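You operate a simulated robot arm through the tools that you are given. There is no shell and no other tool.

You run a simulated robot arm. Do the job below in one go: nothing can be reset, and whatever is moved stays where it is left.

## Task
Pack the low basket on the blue bench top. At the end: the brass spacer is in the low basket; the 35 A fuse from the blue bench top is in the low basket; the yellow brush stands where the grey stone stood; the grey stone stands on top of the white levelling pads; whatever was shut is shut again. Leave all else as you found it, and nothing knocked over.

It is judged by the outcome, as a careful person would: the job done as asked, and still so three seconds after it is handed in. It fails if anything else is knocked over, pushed out of place, dropped, spilled or broken.

## Robot
A 7-joint arm with a two-finger parallel gripper, fixed in place. Base frame: the origin is at the foot of the arm, x ahead of it, y to its left, z up; the work surface is at about z = 0. Lengths are in mm, angles in degrees, forces in N, time in s.
With the tool pointing down near the work surface it reaches from about 220 to 580 mm from the base axis. Its first joint turns from -66.0 to 66.0 degrees. Payload 2.5 kg.
The TCP is the grasp point between the finger pads, 23 mm short of the fingertips. In the tool frame z runs along the fingers and y along their closing line. The gripper opens to 94 mm. The fingers are 38 mm wide and 10 mm thick; the gripper's body (54 by 96 mm) begins 39 mm behind the TCP.
Orientation is that of the tool frame in the base frame, as a unit quaternion [x, y, z, w]. With the fingers straight down and closing along the base's y, the tool's x points along the base's -x, its y along +y and its z along -z.

## Interface
- The arm moves only by the tool apply_moves. Its arguments are lists of equal length, an entry for each row: "linear": the shift along the tool's x, y, z in mm, a list of three; "turn": the turn, a rotation vector about the tool's x, y, z in degrees, a list of three; "claw": the finger opening in mm, from 0 to 94. In form: {"linear": [[dx, dy, dz], ...], "turn": [[rx, ry, rz], ...], "claw": [claw, ...]}. A call has 1 to 20 rows; each row is the pose to reach, as a shift and turn from the pose commanded when the call began, along the tool's axes at that moment. Each row takes 0.2 s and may step no farther than 50 mm and 8.6 degrees from the row before; otherwise, or with a gripper value out of range, the whole call is refused. Where a pose cannot be reached the arm comes as near as it can. A force on the tool above 40 N (or 10 N above the force at the start of the call, whichever is more), or a blocked arm, ends the call early, and 0.2 s more pass. The fingers move at their own pace (about 108 mm/s each) and stop on an object; they squeeze with about 21 N. The grip force told is the motor's: it shows also when the fingers shut on nothing. Time passes only in rows, and 0.2 s behind the last, so rows that repeat a pose let the fingers close. The reply holds the time, the measured pose of the TCP, the force on the tool along the base axes, the opening and the grip force, in the units named above and with some noise, with the torque about the TCP (base axes, N m) and any sound that the robot's microphone picked up, and new pictures: "pictures" is both (left out), scene, wrist or none.
- Cameras (640 x 400 px; columns grow to the right, rows downward): "scene" is fixed at [107.5, -417.6, 519.6]; the picture's right is [0.86, -0.51, 0.00], its down [-0.41, -0.69, -0.59] and it looks along [0.30, 0.51, -0.81] (base axes); focal length 214 px, centre (320, 200). "wrist" rides on the gripper at [86, 16, -75] in the tool frame; the picture's right is [-0.18, 0.98, 0.00], its down [-0.58, -0.11, -0.81] and it looks along [-0.79, -0.15, 0.59] (tool axes); focal length 243 px, centre (320, 200). There is no depth. A picture from a camera that has moved, and an enlarged one, comes with that camera's place and axes in the base frame and with its lens.
- inspect(camera, box): a new picture of the part [left, top, right, bottom] of that camera's present view, enlarged. The clock stands still meanwhile.
- finish_job(): hands the job in; it is judged then, once.

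Places have to be worked out from the pictures, the camera data and where the tool is seen. Open the gripper and draw the arm clear of the work before you hand the job in, unless the task says otherwise.

The tools are called after "Emit:" by a JSON object that holds its "name" and its "arguments". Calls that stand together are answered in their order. apply_moves: Moves the arm, as the interface text tells. Its arguments: {"type":"object","properties":{"linear":{"type":"array","items":{"type":"array","items":{"type":"number"}}},"turn":{"type":"array","items":{"type":"array","items":{"type":"number"}}},"claw":{"type":"array","items":{"type":"number"}},"pictures":{"type":"string","enum":["both","scene","wrist","none"]}},"required":["linear","turn","claw"]} The other tools are called the same way: inspect (camera, box) takes an enlarged picture of a part of a camera's view; finish_job () hands the job in.

At the start:

```text
t: 0.0
tcp_pos: [332.2, -177.8, 304.4]
orientation: [-0.001, 1.0, 0.001, 0.001]
force: [0.6, 0.8, -0.1]
moment: [-0.01, 0.01, -0.02]
finger_gap: 94.0
grip_force: 0.0
```

scene: 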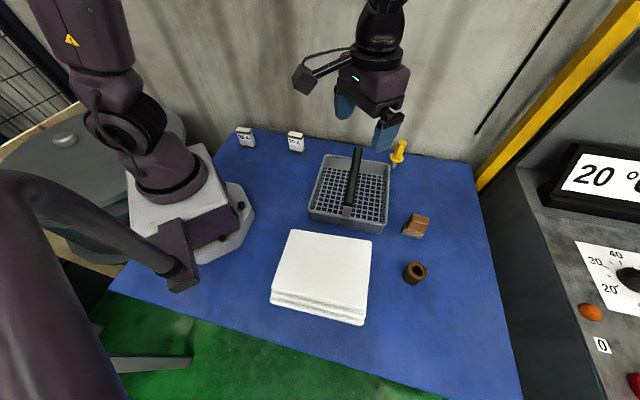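
wrist: 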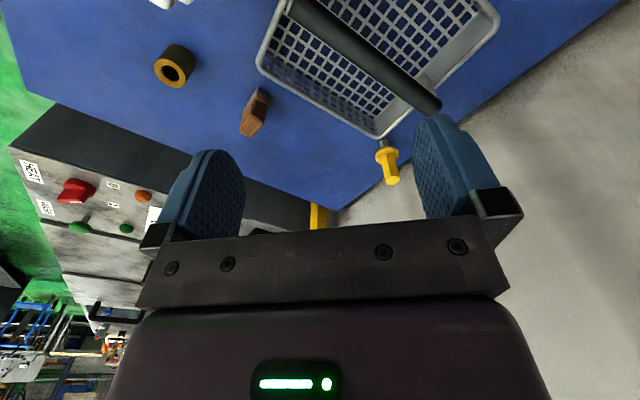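

I'll first look closely at the scene to identify the objects: fuses at the back, a basket with a handle, a yellow brush, a brown block, a brass ring, and white pads.

Emit:
{"name": "inspect", "arguments": {"camera": "scene", "box": [220, 110, 340, 185]}}

Emit:
{"name": "inspect", "arguments": {"camera": "scene", "box": [290, 130, 450, 230]}}

Emit:
{"name": "inspect", "arguments": {"camera": "scene", "box": [260, 200, 450, 330]}}

Emit:
{"name": "inspect", "arguments": {"camera": "scene", "box": [500, 130, 640, 400]}}

Emit:
{"name": "inspect", "arguments": {"camera": "wrist", "box": [0, 0, 320, 200]}}

Emit:
{"name": "inspect", "arguments": {"camera": "wrist", "box": [240, 0, 560, 200]}}

```text
5.33 times, centred on (280, 148) of scene
camera zoom: at [107.5, -417.6, 519.6], right [0.86, -0.51, 0.0], down [-0.41, -0.69, -0.59], along [0.3, 0.51, -0.81], focal length 1144 px, centre (533, 480)
```

zoom: 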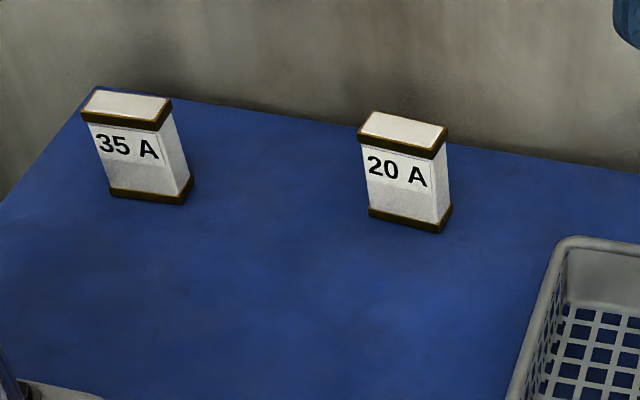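

```text
4.00 times, centred on (370, 180) of scene
camera zoom: at [107.5, -417.6, 519.6], right [0.86, -0.51, 0.0], down [-0.41, -0.69, -0.59], along [0.3, 0.51, -0.81], focal length 858 px, centre (120, 280)
```

zoom: 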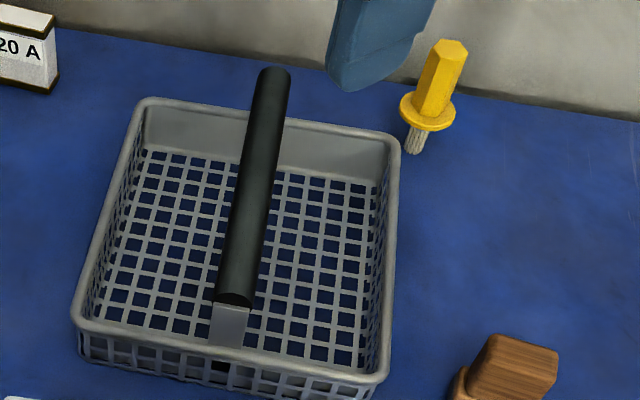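

```text
3.08 times, centred on (355, 265) of scene
camera zoom: at [107.5, -417.6, 519.6], right [0.86, -0.51, 0.0], down [-0.41, -0.69, -0.59], along [0.3, 0.51, -0.81], focal length 660 px, centre (212, 0)
```

zoom: 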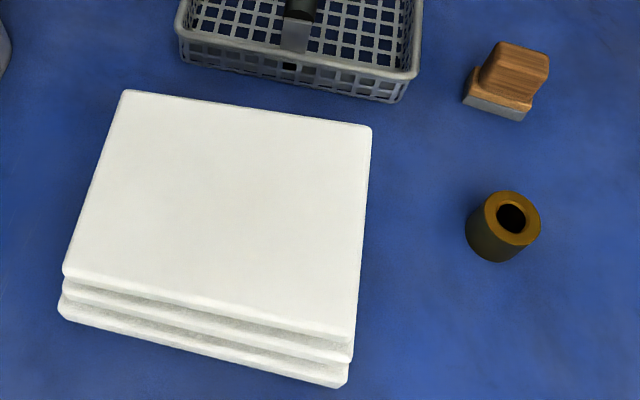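

```text
1.48 times, centred on (570, 265) of scene
camera zoom: at [107.5, -417.6, 519.6], right [0.86, -0.51, 0.0], down [-0.41, -0.69, -0.59], along [0.3, 0.51, -0.81], focal length 318 px, centre (-50, 104)
```

zoom: 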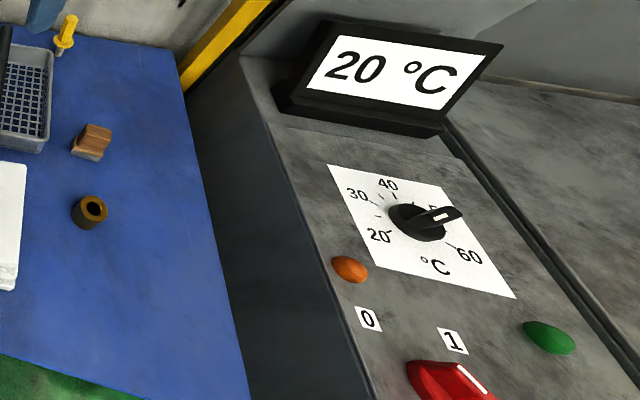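

```text
2.00 times, centred on (160, 100) of wrist
camera zoom: at [247.2, -162.3, 379.7], right [0.18, 0.98, 0.0], down [0.58, -0.11, 0.81], along [0.79, -0.15, -0.59], focal length 485 px, centre (640, 400)
```

zoom: 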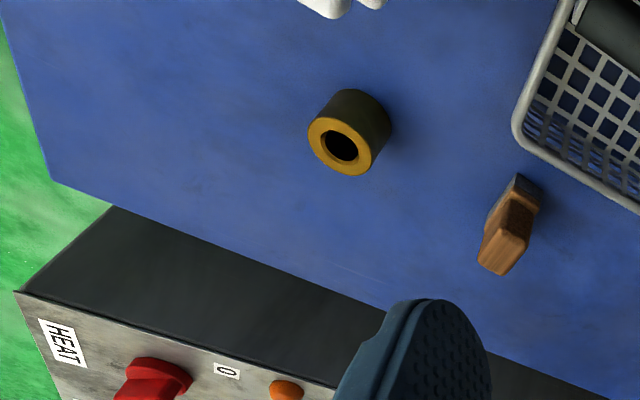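

```text
2.00 times, centred on (400, 100) of wrist
camera zoom: at [247.2, -162.3, 379.7], right [0.18, 0.98, 0.0], down [0.58, -0.11, 0.81], along [0.79, -0.15, -0.59], focal length 485 px, centre (160, 400)
```

zoom: 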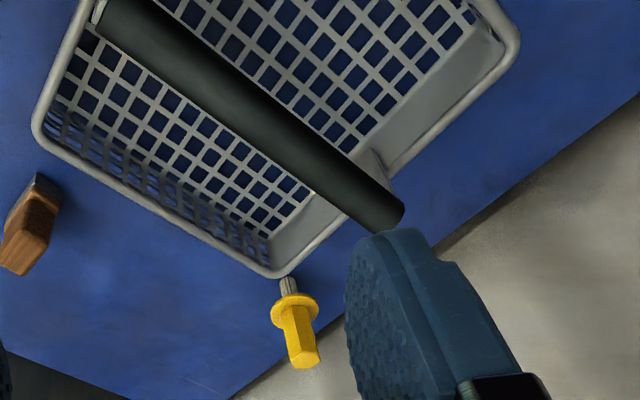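

Let me check the remaining parts of the view (left table, the floor, the wall) for other objects such as a different stone, brush or anything with a lid.

Emit:
{"name": "inspect", "arguments": {"camera": "scene", "box": [0, 80, 240, 300]}}

Emit:
{"name": "inspect", "arguments": {"camera": "scene", "box": [390, 200, 450, 240]}}

Emit:
{"name": "inspect", "arguments": {"camera": "scene", "box": [375, 130, 425, 170]}}

Emit:
{"name": "inspect", "arguments": {"camera": "wrist", "box": [0, 100, 180, 400]}}

Emit:
{"name": "inspect", "arguments": {"camera": "scene", "box": [0, 300, 320, 400]}}

```text
1.82 times, centred on (120, 190) of scene
camera zoom: at [107.5, -417.6, 519.6], right [0.86, -0.51, 0.0], down [-0.41, -0.69, -0.59], along [0.3, 0.51, -0.81], focal length 390 px, centre (684, 218)
```

zoom: 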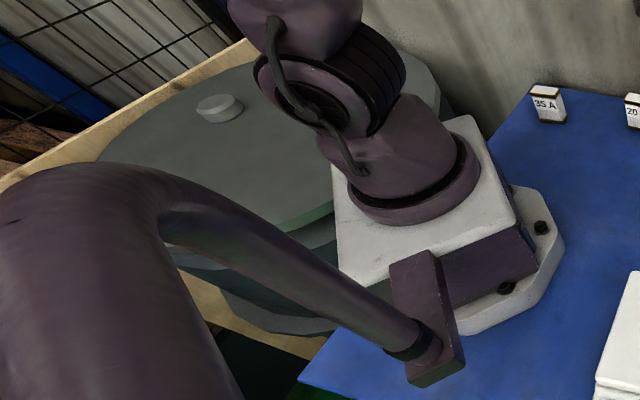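

```text
10.00 times, centred on (420, 220) of scene
camera zoom: at [107.5, -417.6, 519.6], right [0.86, -0.51, 0.0], down [-0.41, -0.69, -0.59], along [0.3, 0.51, -0.81], focal length 2145 px, centre (-680, 0)
```

zoom: 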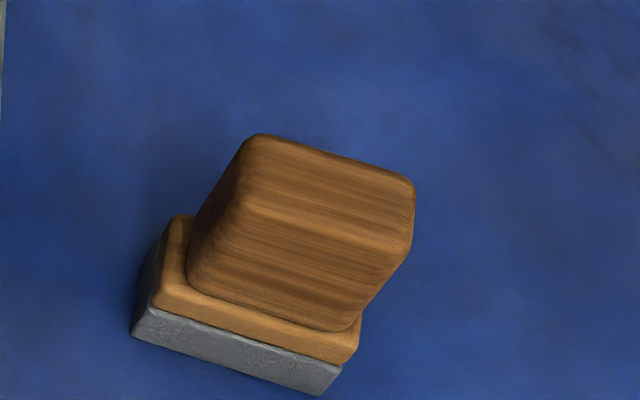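

```text
10.00 times, centred on (400, 150) of scene
camera zoom: at [107.5, -417.6, 519.6], right [0.86, -0.51, 0.0], down [-0.41, -0.69, -0.59], along [0.3, 0.51, -0.81], focal length 2145 px, centre (-480, 700)
```

zoom: 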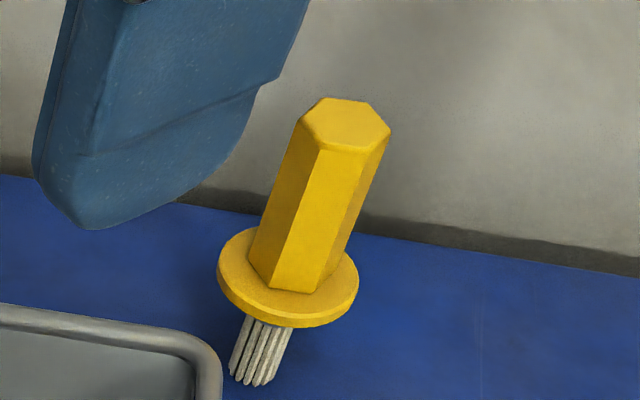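

```text
1.33 times, centred on (90, 250) of wrist
camera zoom: at [247.2, -162.3, 379.7], right [0.18, 0.98, 0.0], down [0.58, -0.11, 0.81], along [0.79, -0.15, -0.59], focal length 324 px, centre (627, 133)
```

zoom: 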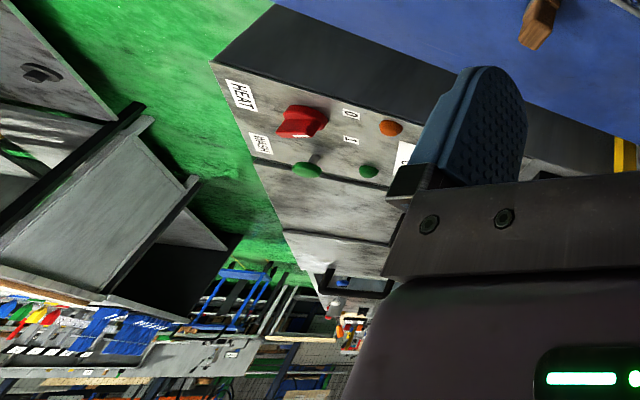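

```text
2.00 times, centred on (160, 350) of scene
camera zoom: at [107.5, -417.6, 519.6], right [0.86, -0.51, 0.0], down [-0.41, -0.69, -0.59], along [0.3, 0.51, -0.81], focal length 429 px, centre (640, -100)
```

zoom: 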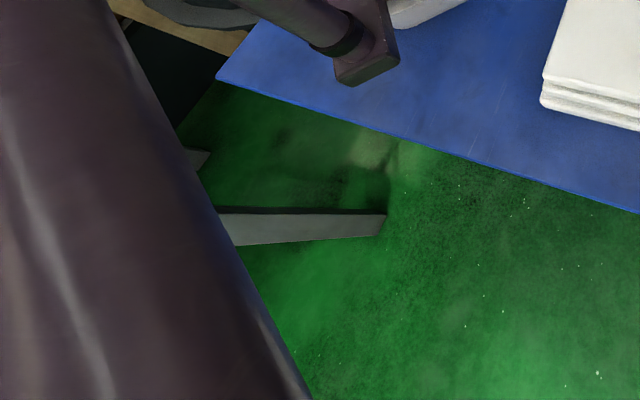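

The white/blue bench shows: spacer at about (371,-395), grey stone with wooden grip at about (455,-310), yellow brush at about (580,-102), basket centred about (390,-122) and turned 45°, 35 A fuse at about (202,258). Nothing seems to be shut. I move above the stone with the tool yawed about 51° to see it better.

Emit:
{"name": "apply_moves", "arguments": {"linear": [[-13.5, -15.9, 14.2], [-27, -31.8, 28.5], [-40.5, -47.6, 42.8], [-54, -63.5, 57], [-67.5, -79.4, 71.2], [-81, -95.2, 85.5], [-94.5, -111.1, 99.8], [-108, -127, 114]], "turn": [[0, 0, 6.4], [0, 0, 12.8], [0, 0, 19.1], [0, 0, 25.5], [0, 0, 31.9], [0, 0, 38.3], [0, 0, 44.7], [0, 0, 51]], "claw": [94, 94, 94, 94, 94, 94, 94, 94]}}

```text
t: 1.8
tcp_pos: [441.2, -304.8, 191.3]
orientation: [0.431, 0.902, 0.002, 0.0]
force: [-0.4, -0.2, -0.4]
moment: [0.01, 0.0, -0.01]
finger_gap: 94.3
grip_force: 0.1
camera wrist: at [400.7, -228.8, 265.8], right [0.88, 0.47, 0.0], down [0.28, -0.52, 0.81], along [0.38, -0.71, -0.59], focal length 243 px, centre (320, 200)
```

scene: 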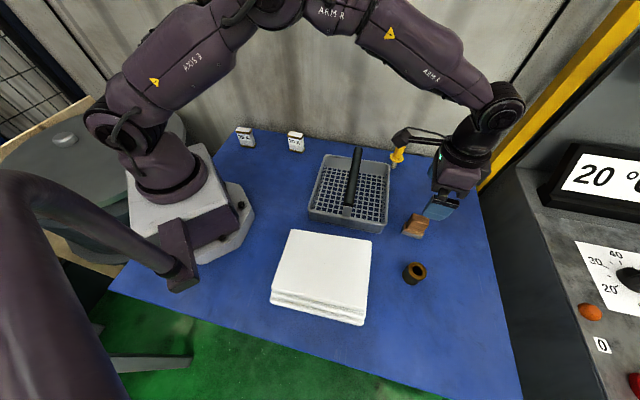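
wrist: 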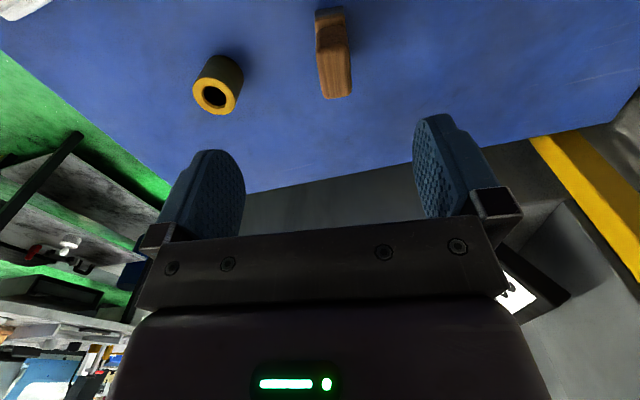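

The stone is seen end-on in the wrist view, nicely aligned. I enlarge it to gauge its width and height.

Emit:
{"name": "inspect", "arguments": {"camera": "wrist", "box": [270, 0, 400, 110]}}

Emit:
{"name": "inspect", "arguments": {"camera": "wrist", "box": [160, 20, 290, 130]}}

```text
3.64 times, centred on (335, 55) of wrist
camera zoom: at [400.7, -228.8, 265.8], right [0.88, 0.47, 0.0], down [0.28, -0.52, 0.81], along [0.38, -0.71, -0.59], focal length 882 px, centre (266, 727)
```

zoom: 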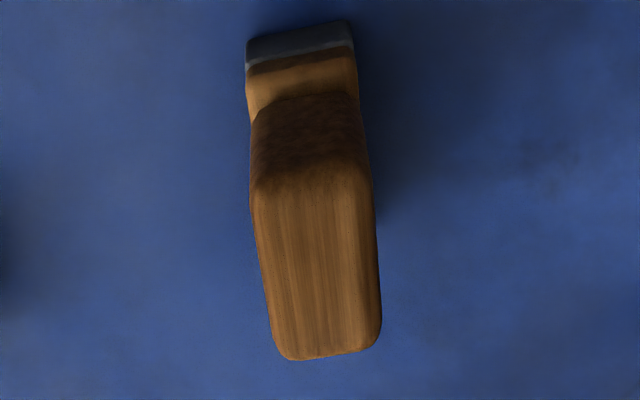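

```text
3.64 times, centred on (225, 75) of wrist
camera zoom: at [400.7, -228.8, 265.8], right [0.88, 0.47, 0.0], down [0.28, -0.52, 0.81], along [0.38, -0.71, -0.59], focal length 882 px, centre (666, 654)
```

zoom: 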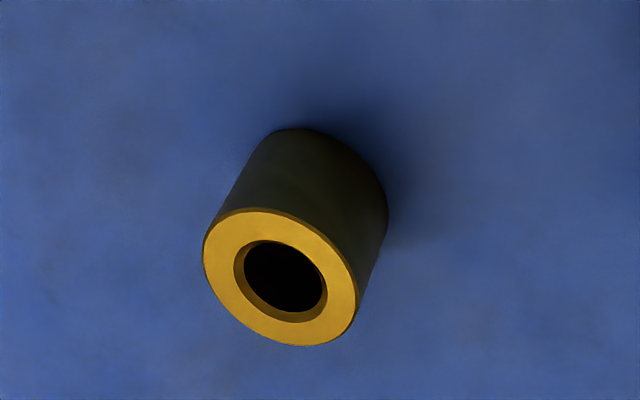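

The stone's wooden grip is about 39 × 21 mm, top at z≈68, centred at about (458,-310), its long axis at -51°. I move over it to z≈105 and recheck the alignment.

Emit:
{"name": "apply_moves", "arguments": {"linear": [[-5, 3.4, 28], [-10, 6.8, 57], [-14.8, 10.3, 86], [-14.8, 10.3, 86]], "turn": [[0, 0, 0], [0, 0, 0], [0, 0, 0], [0, 0, 0]], "claw": [70, 60, 60, 60]}}

```text
t: 2.8
tcp_pos: [457.8, -310.2, 105.5]
orientation: [0.431, 0.903, 0.001, 0.0]
force: [0.8, -0.5, -0.7]
moment: [-0.02, 0.0, -0.03]
finger_gap: 59.8
grip_force: 0.0
camera wrist: at [417.1, -233.0, 180.0], right [0.88, 0.48, 0.0], down [0.28, -0.52, 0.81], along [0.38, -0.71, -0.59], focal length 243 px, centre (320, 200)
```

scene: 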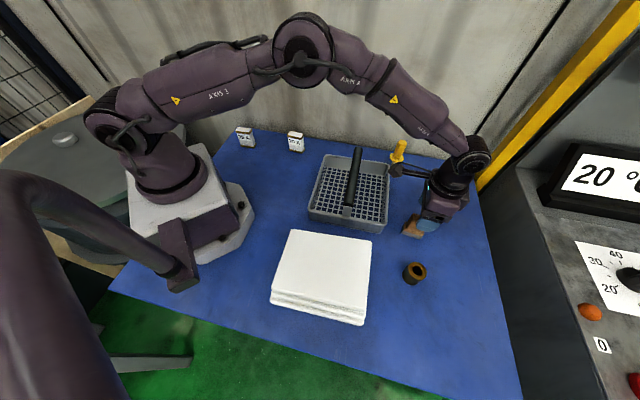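
wrist: 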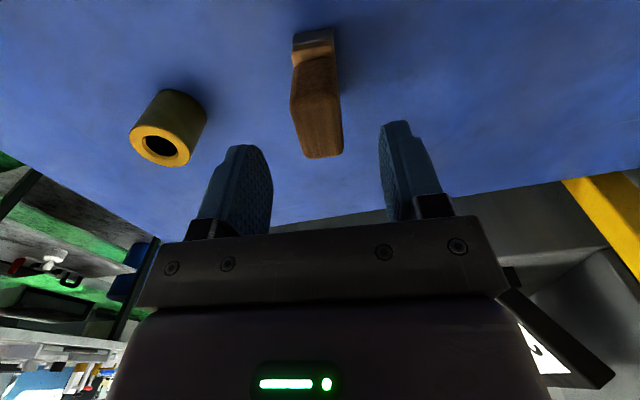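

The stone is centred between the fingers. I descend to z≈53 and close on the wooden grip.

Emit:
{"name": "apply_moves", "arguments": {"linear": [[0, 0, 18], [0, 0, 36], [0, 0, 52.5], [0, 0, 52.5], [0, 0, 52.5], [0, 0, 52.5], [0, 0, 52.5]], "turn": [[0, 0, 0], [0, 0, 0], [0, 0, 0], [0, 0, 0], [0, 0, 0], [0, 0, 0], [0, 0, 0]], "claw": [60, 60, 60, 60, 30, 15, 15]}}

```text
t: 4.4
tcp_pos: [460.0, -309.9, 51.5]
orientation: [0.43, 0.903, 0.001, 0.0]
force: [0.4, -0.4, 0.7]
moment: [-0.08, -0.06, 0.0]
finger_gap: 25.8
grip_force: 20.9
camera wrist: at [418.4, -232.5, 127.0], right [0.88, 0.48, 0.0], down [0.28, -0.52, 0.81], along [0.38, -0.71, -0.59], focal length 243 px, centre (320, 200)
```

scene: 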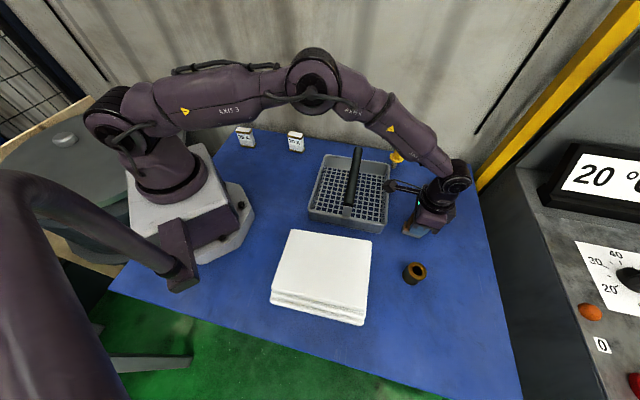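
wrist: 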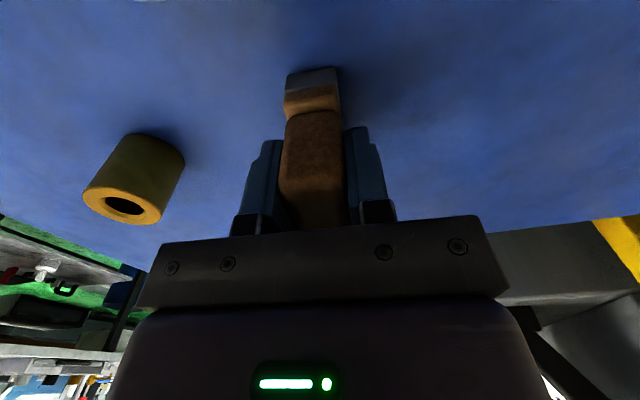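

The stone is held (gap 25.8 mm, 21 N). I lift it straight up 110 mm, then carry it toward the pads.

Emit:
{"name": "apply_moves", "arguments": {"linear": [[0, 0, -10], [0, 0, -35], [0, 0, -70], [0, 0, -110], [0, 0, -110]], "turn": [[0, 0, 0], [0, 0, 0], [0, 0, 0], [0, 0, 0], [0, 0, 0]], "claw": [15, 15, 15, 15, 15]}}

```text
t: 5.6
tcp_pos: [456.2, -308.1, 162.6]
orientation: [0.431, 0.903, 0.001, 0.0]
force: [0.2, 0.0, -1.7]
moment: [-0.01, 0.01, -0.01]
finger_gap: 25.8
grip_force: 20.9
camera wrist: at [416.0, -232.5, 237.4], right [0.88, 0.48, 0.0], down [0.28, -0.52, 0.81], along [0.38, -0.71, -0.59], focal length 243 px, centre (320, 200)
```

scene: 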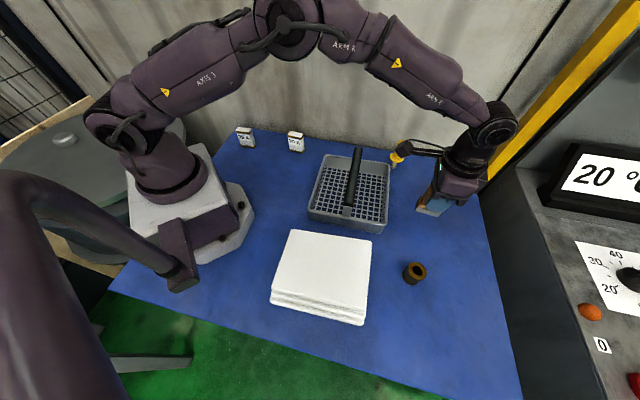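
wrist: 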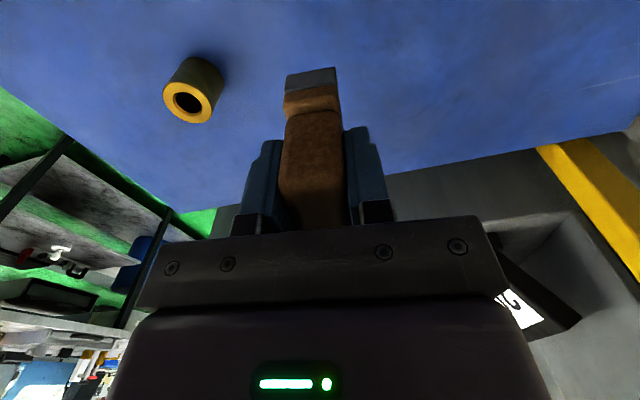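

Stone lifted cleanly. I carry it at this height to above the pads' centre, about (205,-277).

Emit:
{"name": "apply_moves", "arguments": {"linear": [[18, -17.4, 0], [40, -38.6, 0], [65, -62.8, 0], [90, -86.9, 0], [115, -111.1, 0], [140, -135.2, 0], [162, -156.5, 0], [175, -169, 0], [181.9, -175.7, 0], [181.9, -175.7, 0]], "turn": [[0, 0, 0], [0, 0, 0], [0, 0, 0], [0, 0, 0], [0, 0, 0], [0, 0, 0], [0, 0, 0], [0, 0, 0], [0, 0, 0], [0, 0, 0]], "claw": [15, 15, 15, 15, 15, 15, 15, 15, 15, 15]}}

```text
t: 7.8
tcp_pos: [206.1, -278.7, 162.0]
orientation: [0.431, 0.903, 0.001, 0.0]
force: [3.9, 2.8, -0.6]
moment: [0.07, -0.22, 0.13]
finger_gap: 25.8
grip_force: 21.5
camera wrist: at [165.4, -201.7, 236.9], right [0.88, 0.48, 0.0], down [0.28, -0.52, 0.81], along [0.38, -0.71, -0.59], focal length 243 px, centre (320, 200)
```

scene: 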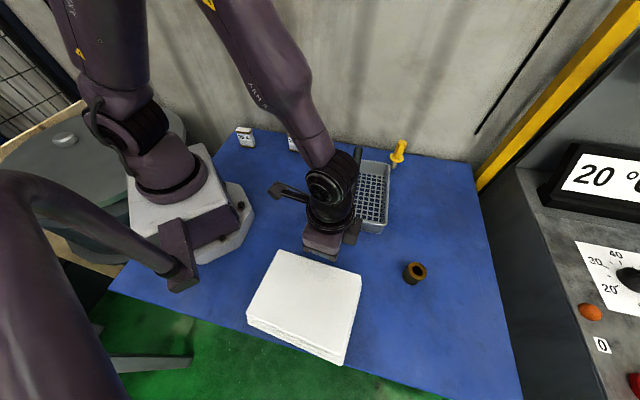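
wrist: 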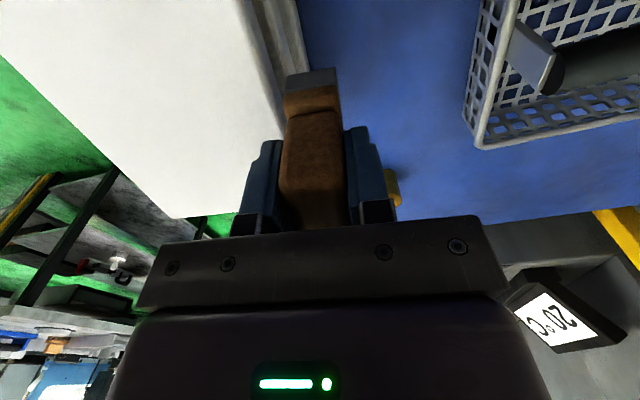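

The pads moved: the stack is much taller than I judged (top about z≈108), and the stone's base touched its edge. I stop here and look closely before doing anything more.

Emit:
{"name": "inspect", "arguments": {"camera": "scene", "box": [230, 220, 390, 380]}}

Emit:
{"name": "inspect", "arguments": {"camera": "wrist", "box": [0, 0, 400, 250]}}

Emit:
{"name": "inspect", "arguments": {"camera": "wrist", "box": [220, 0, 420, 230]}}

```text
2.50 times, centred on (310, 300) of scene
camera zoom: at [107.4, -417.6, 519.6], right [0.86, -0.51, 0.0], down [-0.41, -0.69, -0.59], along [0.3, 0.51, -0.81], focal length 536 px, centre (345, -50)
```

zoom: 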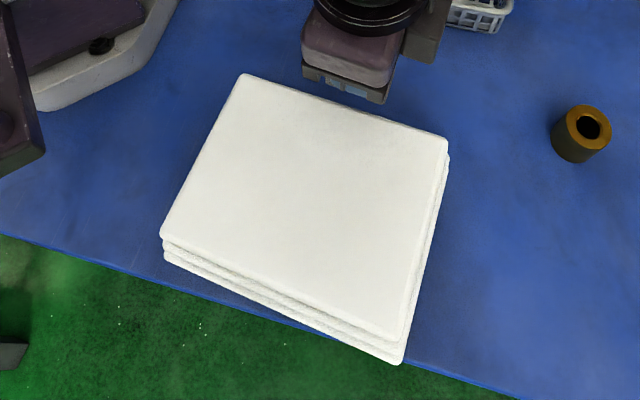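

```text
1.60 times, centred on (200, 125) of wrist
camera zoom: at [165.4, -201.7, 236.9], right [0.88, 0.48, 0.0], down [0.28, -0.52, 0.81], along [0.38, -0.71, -0.59], focal length 388 px, centre (512, 320)
```

zoom: 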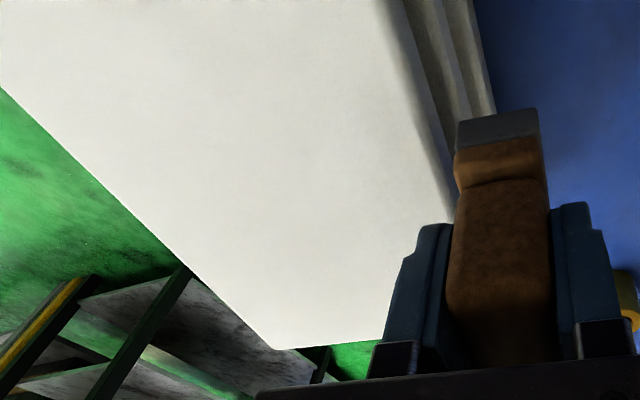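

```text
1.74 times, centred on (320, 115) of wrist
camera zoom: at [165.4, -201.7, 236.9], right [0.88, 0.48, 0.0], down [0.28, -0.52, 0.81], along [0.38, -0.71, -0.59], focal length 422 px, centre (320, 348)
```

zoom: 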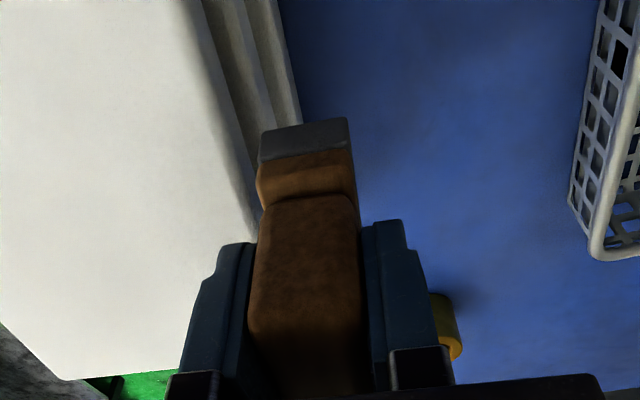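

The stack was pushed as a whole by the stone's base. I back off 12 mm away from it first, then rise 80 mm to look properly.

Emit:
{"name": "apply_moves", "arguments": {"linear": [[0, 6, 0], [0, 12, 0], [0, 12, -20], [0, 12, -50], [0, 12, -80], [0, 12, -80]], "turn": [[0, 0, 0], [0, 0, 0], [0, 0, 0], [0, 0, 0], [0, 0, 0], [0, 0, 0]], "claw": [15, 15, 15, 15, 15, 15]}}

```text
t: 9.2
tcp_pos: [216.1, -271.6, 243.3]
orientation: [0.431, 0.903, 0.001, -0.001]
force: [0.1, 0.2, -0.9]
moment: [-0.01, 0.0, -0.03]
finger_gap: 25.7
grip_force: 21.0
camera wrist: at [175.1, -195.2, 317.6], right [0.88, 0.48, 0.0], down [0.28, -0.52, 0.81], along [0.38, -0.71, -0.59], focal length 243 px, centre (320, 200)
```

scene: 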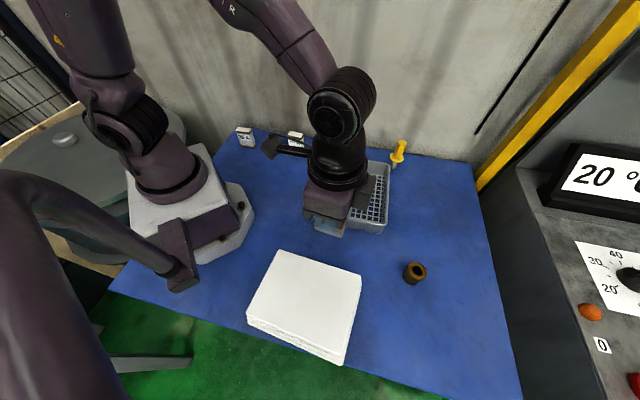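
wrist: 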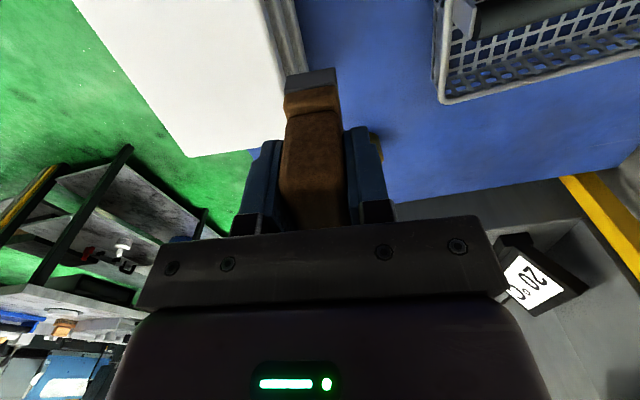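

Emit:
{"name": "inspect", "arguments": {"camera": "wrist", "box": [60, 0, 340, 175]}}

Emit:
{"name": "inspect", "arguments": {"camera": "scene", "box": [230, 235, 380, 370]}}

```text
2.29 times, centred on (200, 88) of wrist
camera zoom: at [175.1, -195.2, 317.6], right [0.88, 0.48, 0.0], down [0.28, -0.52, 0.81], along [0.38, -0.71, -0.59], focal length 555 px, centre (594, 457)
```

zoom: 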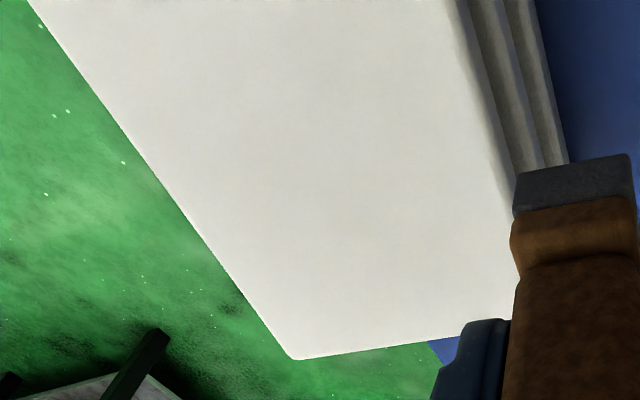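

```text
2.96 times, centred on (305, 302) of scene
camera zoom: at [107.4, -417.6, 519.6], right [0.86, -0.51, 0.0], down [-0.41, -0.69, -0.59], along [0.3, 0.51, -0.81], focal length 636 px, centre (364, -104)
```

zoom: 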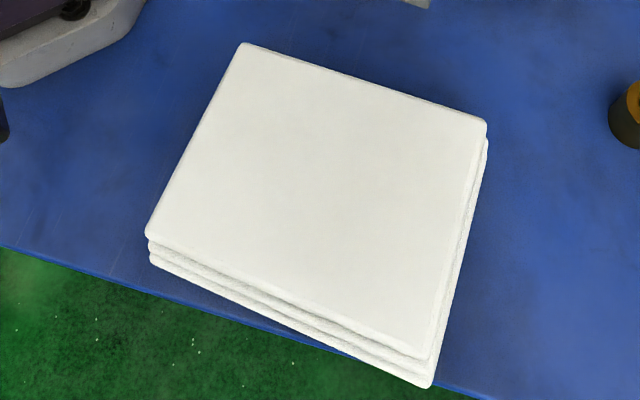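

The three-tier pad stack is about 115 mm tall (top ≈168×127 mm, rigid, moved about 64 mm and 8° toward the bench edge by the contact). I will put the stone back at its original spot for now, then carefully drag the pads back to where they were. First I carry the stone back, high.

Emit:
{"name": "apply_moves", "arguments": {"linear": [[-15, 13.5, 0], [-40, 36, 5], [-70, 63, 15], [-100, 90, 25], [-130, 117, 40], [-155, 139.5, 55], [-173, 155.7, 70], [-181.9, 163.7, 80], [-181.9, 163.7, 100], [-181.9, 163.7, 100]], "turn": [[0, 0, 0], [0, 0, 0], [0, 0, 0], [0, 0, 0], [0, 0, 0], [0, 0, 0], [0, 0, 0], [0, 0, 0], [0, 0, 0], [0, 0, 0]], "claw": [15, 15, 15, 15, 15, 15, 15, 15, 15, 15]}}

```text
t: 11.4
tcp_pos: [457.8, -308.8, 141.6]
orientation: [0.43, 0.903, 0.001, 0.001]
force: [-0.8, -0.2, -1.3]
moment: [-0.02, 0.01, -0.02]
finger_gap: 25.6
grip_force: 21.1
camera wrist: at [417.6, -232.7, 216.9], right [0.88, 0.48, 0.0], down [0.28, -0.52, 0.81], along [0.38, -0.71, -0.59], focal length 243 px, centre (320, 200)
```

scene: 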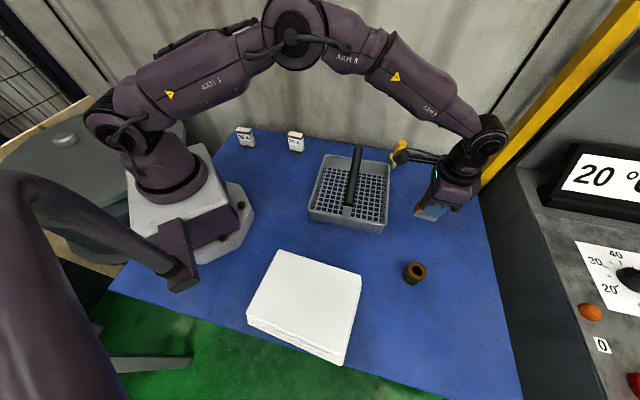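
wrist: 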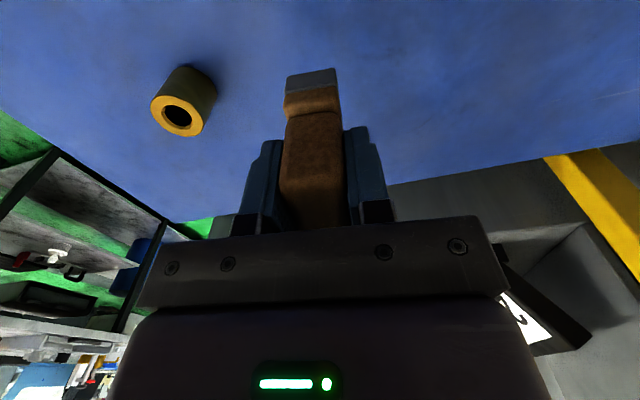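

The stone is back over its spot. I lower it to the bench.

Emit:
{"name": "apply_moves", "arguments": {"linear": [[0, 0, 35], [0, 0, 65], [0, 0, 82], [0, 0, 87], [0, 0, 89], [0, 0, 89]], "turn": [[0, 0, 0], [0, 0, 0], [0, 0, 0], [0, 0, 0], [0, 0, 0], [0, 0, 0]], "claw": [15, 15, 15, 15, 15, 15], "pictures": "wrist"}}

```text
t: 12.8
tcp_pos: [457.8, -309.4, 53.8]
orientation: [0.43, 0.903, 0.0, 0.001]
force: [-0.3, -0.5, -1.4]
moment: [0.01, 0.03, -0.02]
finger_gap: 25.8
grip_force: 21.5
camera wrist: at [417.4, -232.8, 129.0], right [0.88, 0.48, 0.0], down [0.28, -0.52, 0.81], along [0.38, -0.71, -0.59], focal length 243 px, centre (320, 200)
```

wrist: 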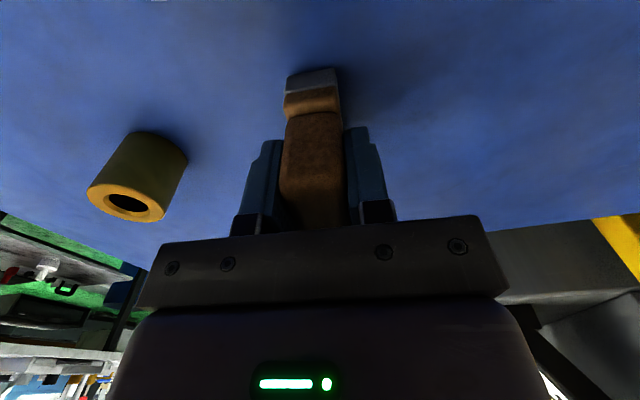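

Still just hanging (-1.4 N). I lower in small steps until the weight comes off.

Emit:
{"name": "apply_moves", "arguments": {"linear": [[0, 0, 0.8], [0, 0, 1.5], [0, 0, 1.5]], "turn": [[0, 0, 0], [0, 0, 0], [0, 0, 0]], "claw": [15, 15, 15], "pictures": "none"}}

```text
t: 13.6
tcp_pos: [456.7, -308.9, 52.3]
orientation: [0.431, 0.902, 0.001, 0.001]
force: [0.1, 0.5, -1.8]
moment: [0.0, -0.03, -0.01]
finger_gap: 25.4
grip_force: 20.8
```

Emit:
{"name": "apply_moves", "arguments": {"linear": [[0, 0, 0.5], [0, 0, 1], [0, 0, 1]], "turn": [[0, 0, 0], [0, 0, 0], [0, 0, 0]], "claw": [15, 15, 15], "pictures": "none"}}

```text
t: 14.4
tcp_pos: [458.9, -309.4, 52.7]
orientation: [0.431, 0.902, 0.0, 0.001]
force: [-3.8, 2.2, 8.5]
moment: [0.03, 0.31, -0.05]
finger_gap: 25.8
grip_force: 20.7
```

The stone now rests on the bench. I release it and rise.

Emit:
{"name": "apply_moves", "arguments": {"linear": [[0, 0, -0.5], [0, 0, -0.5], [0, 0, -0.5], [0, 0, -25], [0, 0, -60], [0, 0, -100], [0, 0, -100]], "turn": [[0, 0, 0], [0, 0, 0], [0, 0, 0], [0, 0, 0], [0, 0, 0], [0, 0, 0], [0, 0, 0]], "claw": [40, 60, 60, 60, 60, 60, 60]}}

```text
t: 16.0
tcp_pos: [459.3, -307.5, 152.6]
orientation: [0.431, 0.902, 0.002, 0.0]
force: [-0.1, -0.1, -0.7]
moment: [-0.03, -0.01, -0.02]
finger_gap: 59.9
grip_force: 0.2
camera wrist: at [417.9, -232.4, 226.6], right [0.88, 0.48, 0.0], down [0.28, -0.52, 0.81], along [0.38, -0.71, -0.59], focal length 243 px, centre (320, 200)
```

scene: 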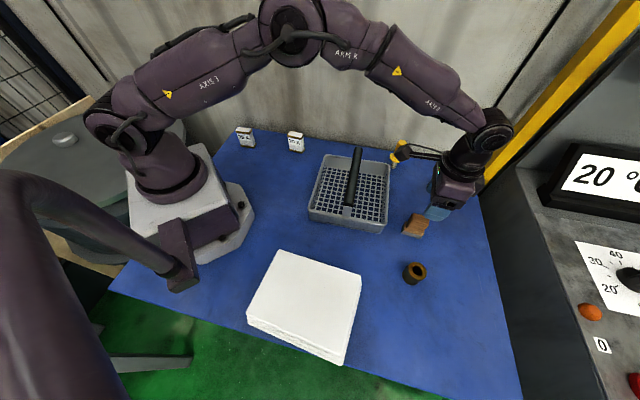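
wrist: 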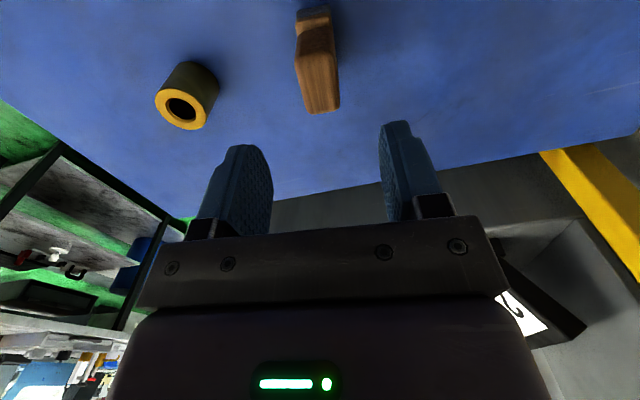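

The stone stands again where it was. Now I go behind the pad stack with the empty gripper to view its back face and shape.

Emit:
{"name": "apply_moves", "arguments": {"linear": [[20, -11.5, -10], [50, -28.8, -20], [85, -49, -20], [120, -69.2, -20], [155, -89.3, -10], [180, -103.7, 0], [192.6, -111, 20], [192.6, -111, 40], [192.6, -111, 40]], "turn": [[0, 0, 0], [0, 0, 0], [0, 0, 0], [0, 0, 0], [0, 0, 0], [0, 0, 0], [0, 0, 0], [0, 0, 0], [0, 0, 0]], "claw": [60, 60, 60, 40, 20, 10, 0, 0, 0]}}

```text
t: 18.0
tcp_pos: [249.5, -230.2, 108.5]
orientation: [0.431, 0.902, 0.001, 0.0]
force: [0.2, -0.4, -0.3]
moment: [0.03, 0.02, 0.01]
finger_gap: 0.1
grip_force: 20.8
camera wrist: at [208.9, -153.1, 184.6], right [0.88, 0.48, 0.0], down [0.28, -0.52, 0.81], along [0.38, -0.71, -0.59], focal length 243 px, centre (320, 200)
```

scene: 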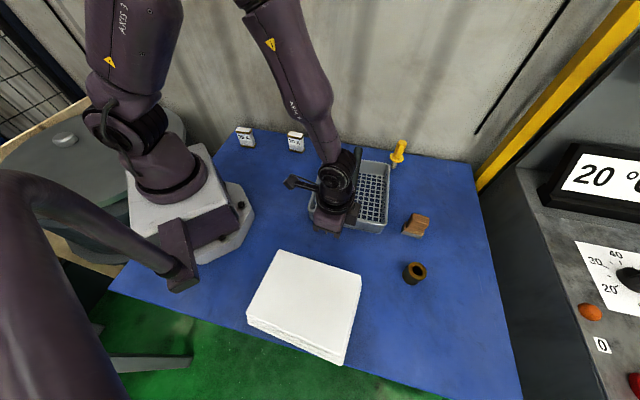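
wrist: 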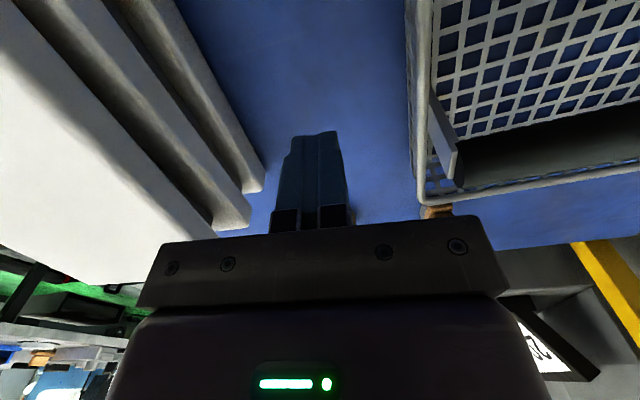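

Emit:
{"name": "inspect", "arguments": {"camera": "wrist", "box": [0, 0, 300, 290]}}

Emit:
{"name": "inspect", "arguments": {"camera": "wrist", "box": [390, 0, 640, 230]}}

```text
1.38 times, centred on (150, 145) of wrist
camera zoom: at [208.9, -153.1, 184.6], right [0.88, 0.48, 0.0], down [0.28, -0.52, 0.81], along [0.38, -0.71, -0.59], focal length 335 px, centre (554, 276)
```

zoom: 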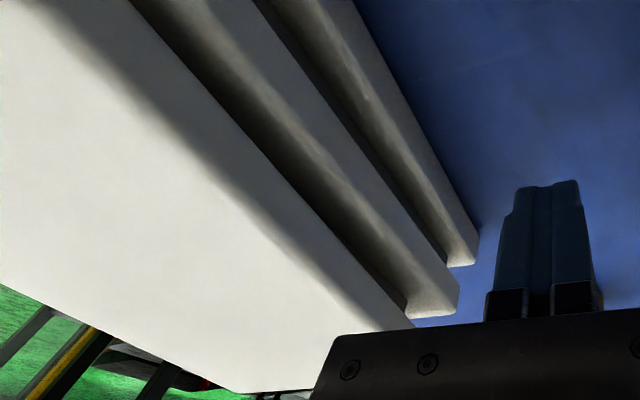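

```text
1.74 times, centred on (515, 115) of wrist
camera zoom: at [208.9, -153.1, 184.6], right [0.88, 0.48, 0.0], down [0.28, -0.52, 0.81], along [0.38, -0.71, -0.59], focal length 422 px, centre (-19, 348)
```

zoom: 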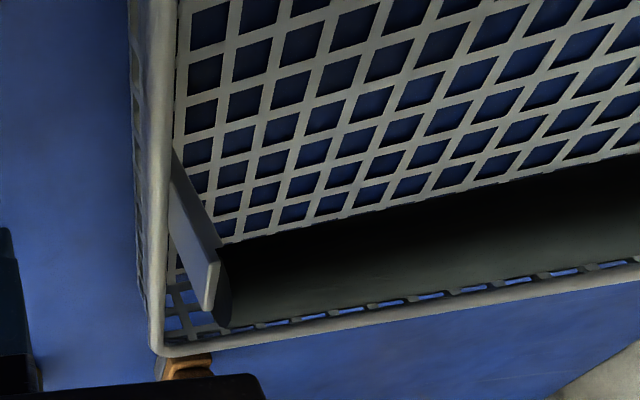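

The stack is a rigid three-step pile standing on the bench, top at z≈115. I rise first, then move the closed fingers above the top, near (168,-311), with ample height.

Emit:
{"name": "apply_moves", "arguments": {"linear": [[0, 0, -30], [0, 0, -65], [-2, -25, -65], [-5, -55, -65], [-9, -90, -65], [-11.3, -114.7, -65], [-11.3, -114.7, -50], [-11.3, -114.7, -40], [-11.3, -114.7, -40]], "turn": [[0, 0, 0], [0, 0, 0], [0, 0, 0], [0, 0, 0], [0, 0, 0], [0, 0, 0], [0, 0, 0], [0, 0, 0], [0, 0, 0]], "claw": [0, 0, 0, 0, 0, 0, 0, 0, 0]}}

```text
t: 20.0
tcp_pos: [168.1, -311.1, 151.8]
orientation: [0.431, 0.903, 0.001, 0.0]
force: [0.1, -0.6, 0.1]
moment: [0.0, -0.04, 0.02]
finger_gap: 0.0
grip_force: 21.0
camera wrist: at [127.5, -234.1, 226.2], right [0.88, 0.48, 0.0], down [0.28, -0.52, 0.81], along [0.38, -0.71, -0.59], focal length 243 px, centre (320, 200)
```

scene: 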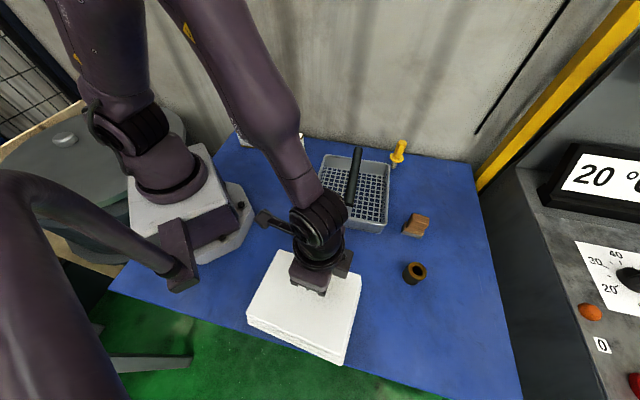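
wrist: 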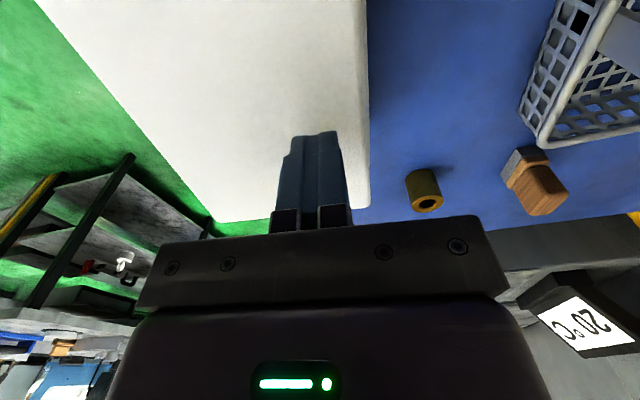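

The fingers are over the stack's top near its back side. I descend in small steps to find the contact height.

Emit:
{"name": "apply_moves", "arguments": {"linear": [[0, 0, 4], [0, 0, 7], [0, 0, 9], [0, 0, 11], [0, 0, 11]], "turn": [[0, 0, 0], [0, 0, 0], [0, 0, 0], [0, 0, 0], [0, 0, 0]], "claw": [0, 0, 0, 0, 0], "pictures": "none"}}

```text
t: 21.2
tcp_pos: [168.7, -309.8, 139.4]
orientation: [0.431, 0.902, 0.001, 0.0]
force: [-0.8, -0.2, -0.3]
moment: [0.02, -0.01, 0.01]
finger_gap: 0.1
grip_force: 20.9
```

Emit:
{"name": "apply_moves", "arguments": {"linear": [[0, 0, 1], [0, 0, 2], [0, 0, 3], [0, 0, 3]], "turn": [[0, 0, 0], [0, 0, 0], [0, 0, 0], [0, 0, 0]], "claw": [0, 0, 0, 0], "pictures": "none"}}

```text
t: 22.2
tcp_pos: [168.2, -310.6, 137.5]
orientation: [0.431, 0.902, 0.001, 0.0]
force: [-7.0, 13.7, 38.5]
moment: [0.33, 0.27, 0.03]
finger_gap: 0.0
grip_force: 20.9
```

Contact at TCP z≈138 confirms the top at z≈115. The press is a little strong, so I ease off by 0.8 mm.

Emit:
{"name": "apply_moves", "arguments": {"linear": [[0, 0, -0.8], [0, 0, -0.8]], "turn": [[0, 0, 0], [0, 0, 0]], "claw": [0, 0], "pictures": "none"}}

```text
t: 22.8
tcp_pos: [169.1, -310.5, 139.0]
orientation: [0.431, 0.903, 0.001, 0.0]
force: [-1.0, 2.2, 6.6]
moment: [0.01, 0.04, -0.01]
finger_gap: 0.0
grip_force: 20.9
stopped in row 2: the force on the tool passed its limit at 52 N (the readings are from after the stop); the commanded pose is now the measured one
```

The press is now a light 6.6 N. I try a short drag of 8 mm to the back with slightly more press and see whether the stack follows.

Emit:
{"name": "apply_moves", "arguments": {"linear": [[0, 0, 0.3], [-0.2, 2, 0.4], [-0.4, 4, 0.4], [-0.6, 6, 0.4], [-0.8, 8, 0.4], [-0.8, 8, 0.4]], "turn": [[0, 0, 0], [0, 0, 0], [0, 0, 0], [0, 0, 0], [0, 0, 0], [0, 0, 0]], "claw": [0, 0, 0, 0, 0, 0]}}

```text
t: 24.2
tcp_pos: [175.2, -307.2, 137.9]
orientation: [0.43, 0.903, 0.0, 0.001]
force: [-6.8, -5.2, 14.7]
moment: [0.03, 0.34, 0.12]
finger_gap: 0.2
grip_force: 20.9
camera wrist: at [133.9, -230.0, 212.7], right [0.88, 0.48, 0.0], down [0.28, -0.52, 0.81], along [0.38, -0.71, -0.59], focal length 243 px, centre (320, 200)
```

scene: 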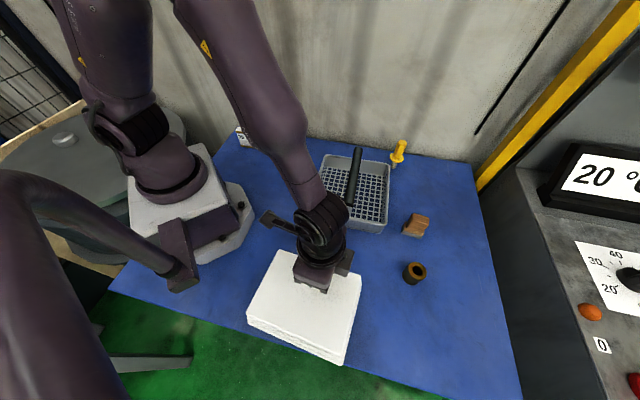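
wrist: 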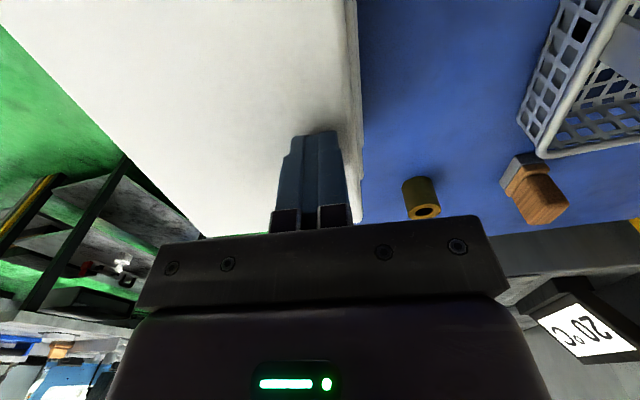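

Emit:
{"name": "inspect", "arguments": {"camera": "scene", "box": [230, 235, 380, 370]}}

```text
2.96 times, centred on (305, 302) of scene
camera zoom: at [107.4, -417.6, 519.7], right [0.86, -0.51, 0.0], down [-0.41, -0.69, -0.59], along [0.3, 0.51, -0.81], focal length 636 px, centre (364, -104)
```

zoom: 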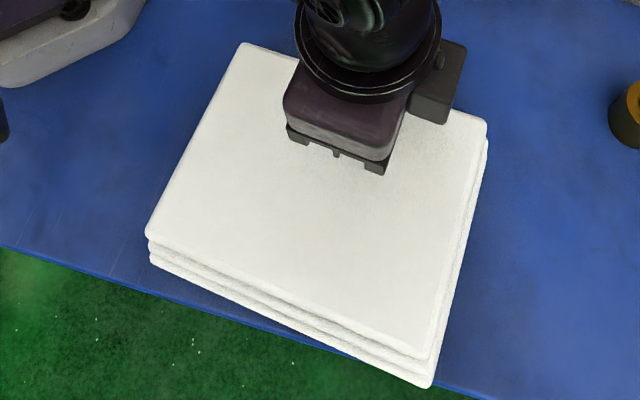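

The stack did not follow: the finger slides on it (friction ≈0.58). Dragging from above will not work, so I'll hook the fingertips over the front top edge, with the tool tilted, and pull the stack back. First I rise and tilt 30°.

Emit:
{"name": "apply_moves", "arguments": {"linear": [[0, 0, -12], [0, 0, -30], [0, 0, -45], [0, 0, -45], [0, 0, -45], [0, 0, -45]], "turn": [[0, 0, 0], [6, 0, 0], [13, 0, 0], [21, 0, 0], [29, 0, 0], [30, 0, 0]], "claw": [0, 0, 0, 0, 0, 0]}}

```text
t: 25.6
tcp_pos: [175.0, -306.4, 183.0]
orientation: [0.416, 0.872, -0.233, -0.111]
force: [-0.5, 0.0, -1.1]
moment: [0.0, 0.0, 0.0]
finger_gap: 0.0
grip_force: 21.3
camera wrist: at [161.3, -207.7, 239.7], right [0.78, 0.39, -0.49], down [0.61, -0.26, 0.75], along [0.17, -0.88, -0.44], focal length 243 px, centre (320, 200)
```

scene: 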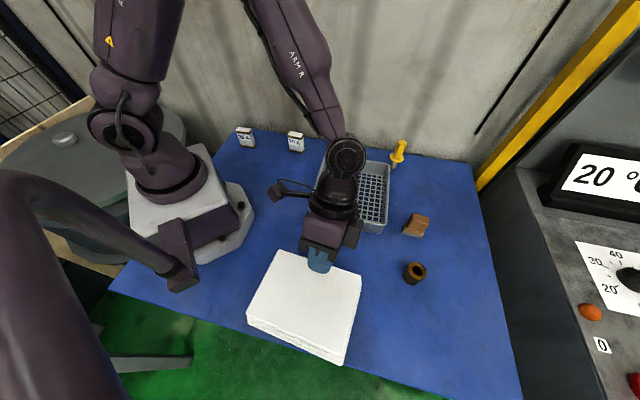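
wrist: 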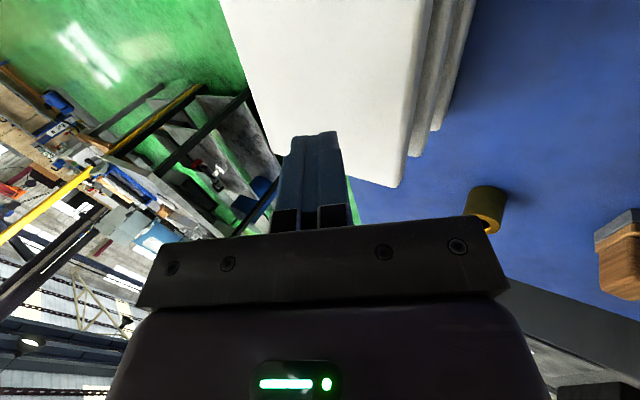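

Tilt reached; the fingertips now point toward the stack's front side. I carry them over the top to just beyond the front edge, staying at z≈175.

Emit:
{"name": "apply_moves", "arguments": {"linear": [[-0.4, -18.9, 12.6], [-0.8, -37.8, 25.1], [-1.2, -56.6, 37.7], [-1.5, -75.5, 50.2], [-1.9, -94.4, 62.8], [-2.2, -113.2, 75.3], [-2.2, -113.2, 75.3]], "turn": [[0, 0, 0], [0, 0, 0], [0, 0, 0], [0, 0, 0], [0, 0, 0], [0, 0, 0], [0, 0, 0]], "claw": [0, 0, 0, 0, 0, 0, 0]}}

```text
t: 27.2
tcp_pos: [71.7, -393.1, 173.5]
orientation: [0.416, 0.872, -0.233, -0.112]
force: [-0.7, 0.3, 0.3]
moment: [0.01, 0.0, -0.04]
finger_gap: 0.0
grip_force: 20.6
camera wrist: at [58.1, -294.1, 229.8], right [0.78, 0.39, -0.49], down [0.6, -0.26, 0.75], along [0.17, -0.88, -0.44], focal length 243 px, centre (320, 200)
```

scene: 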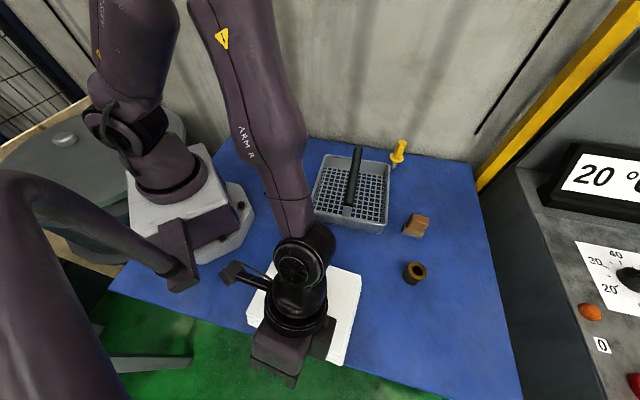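
wrist: 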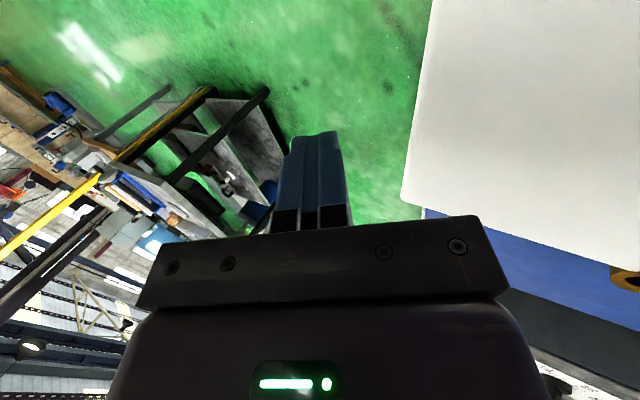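

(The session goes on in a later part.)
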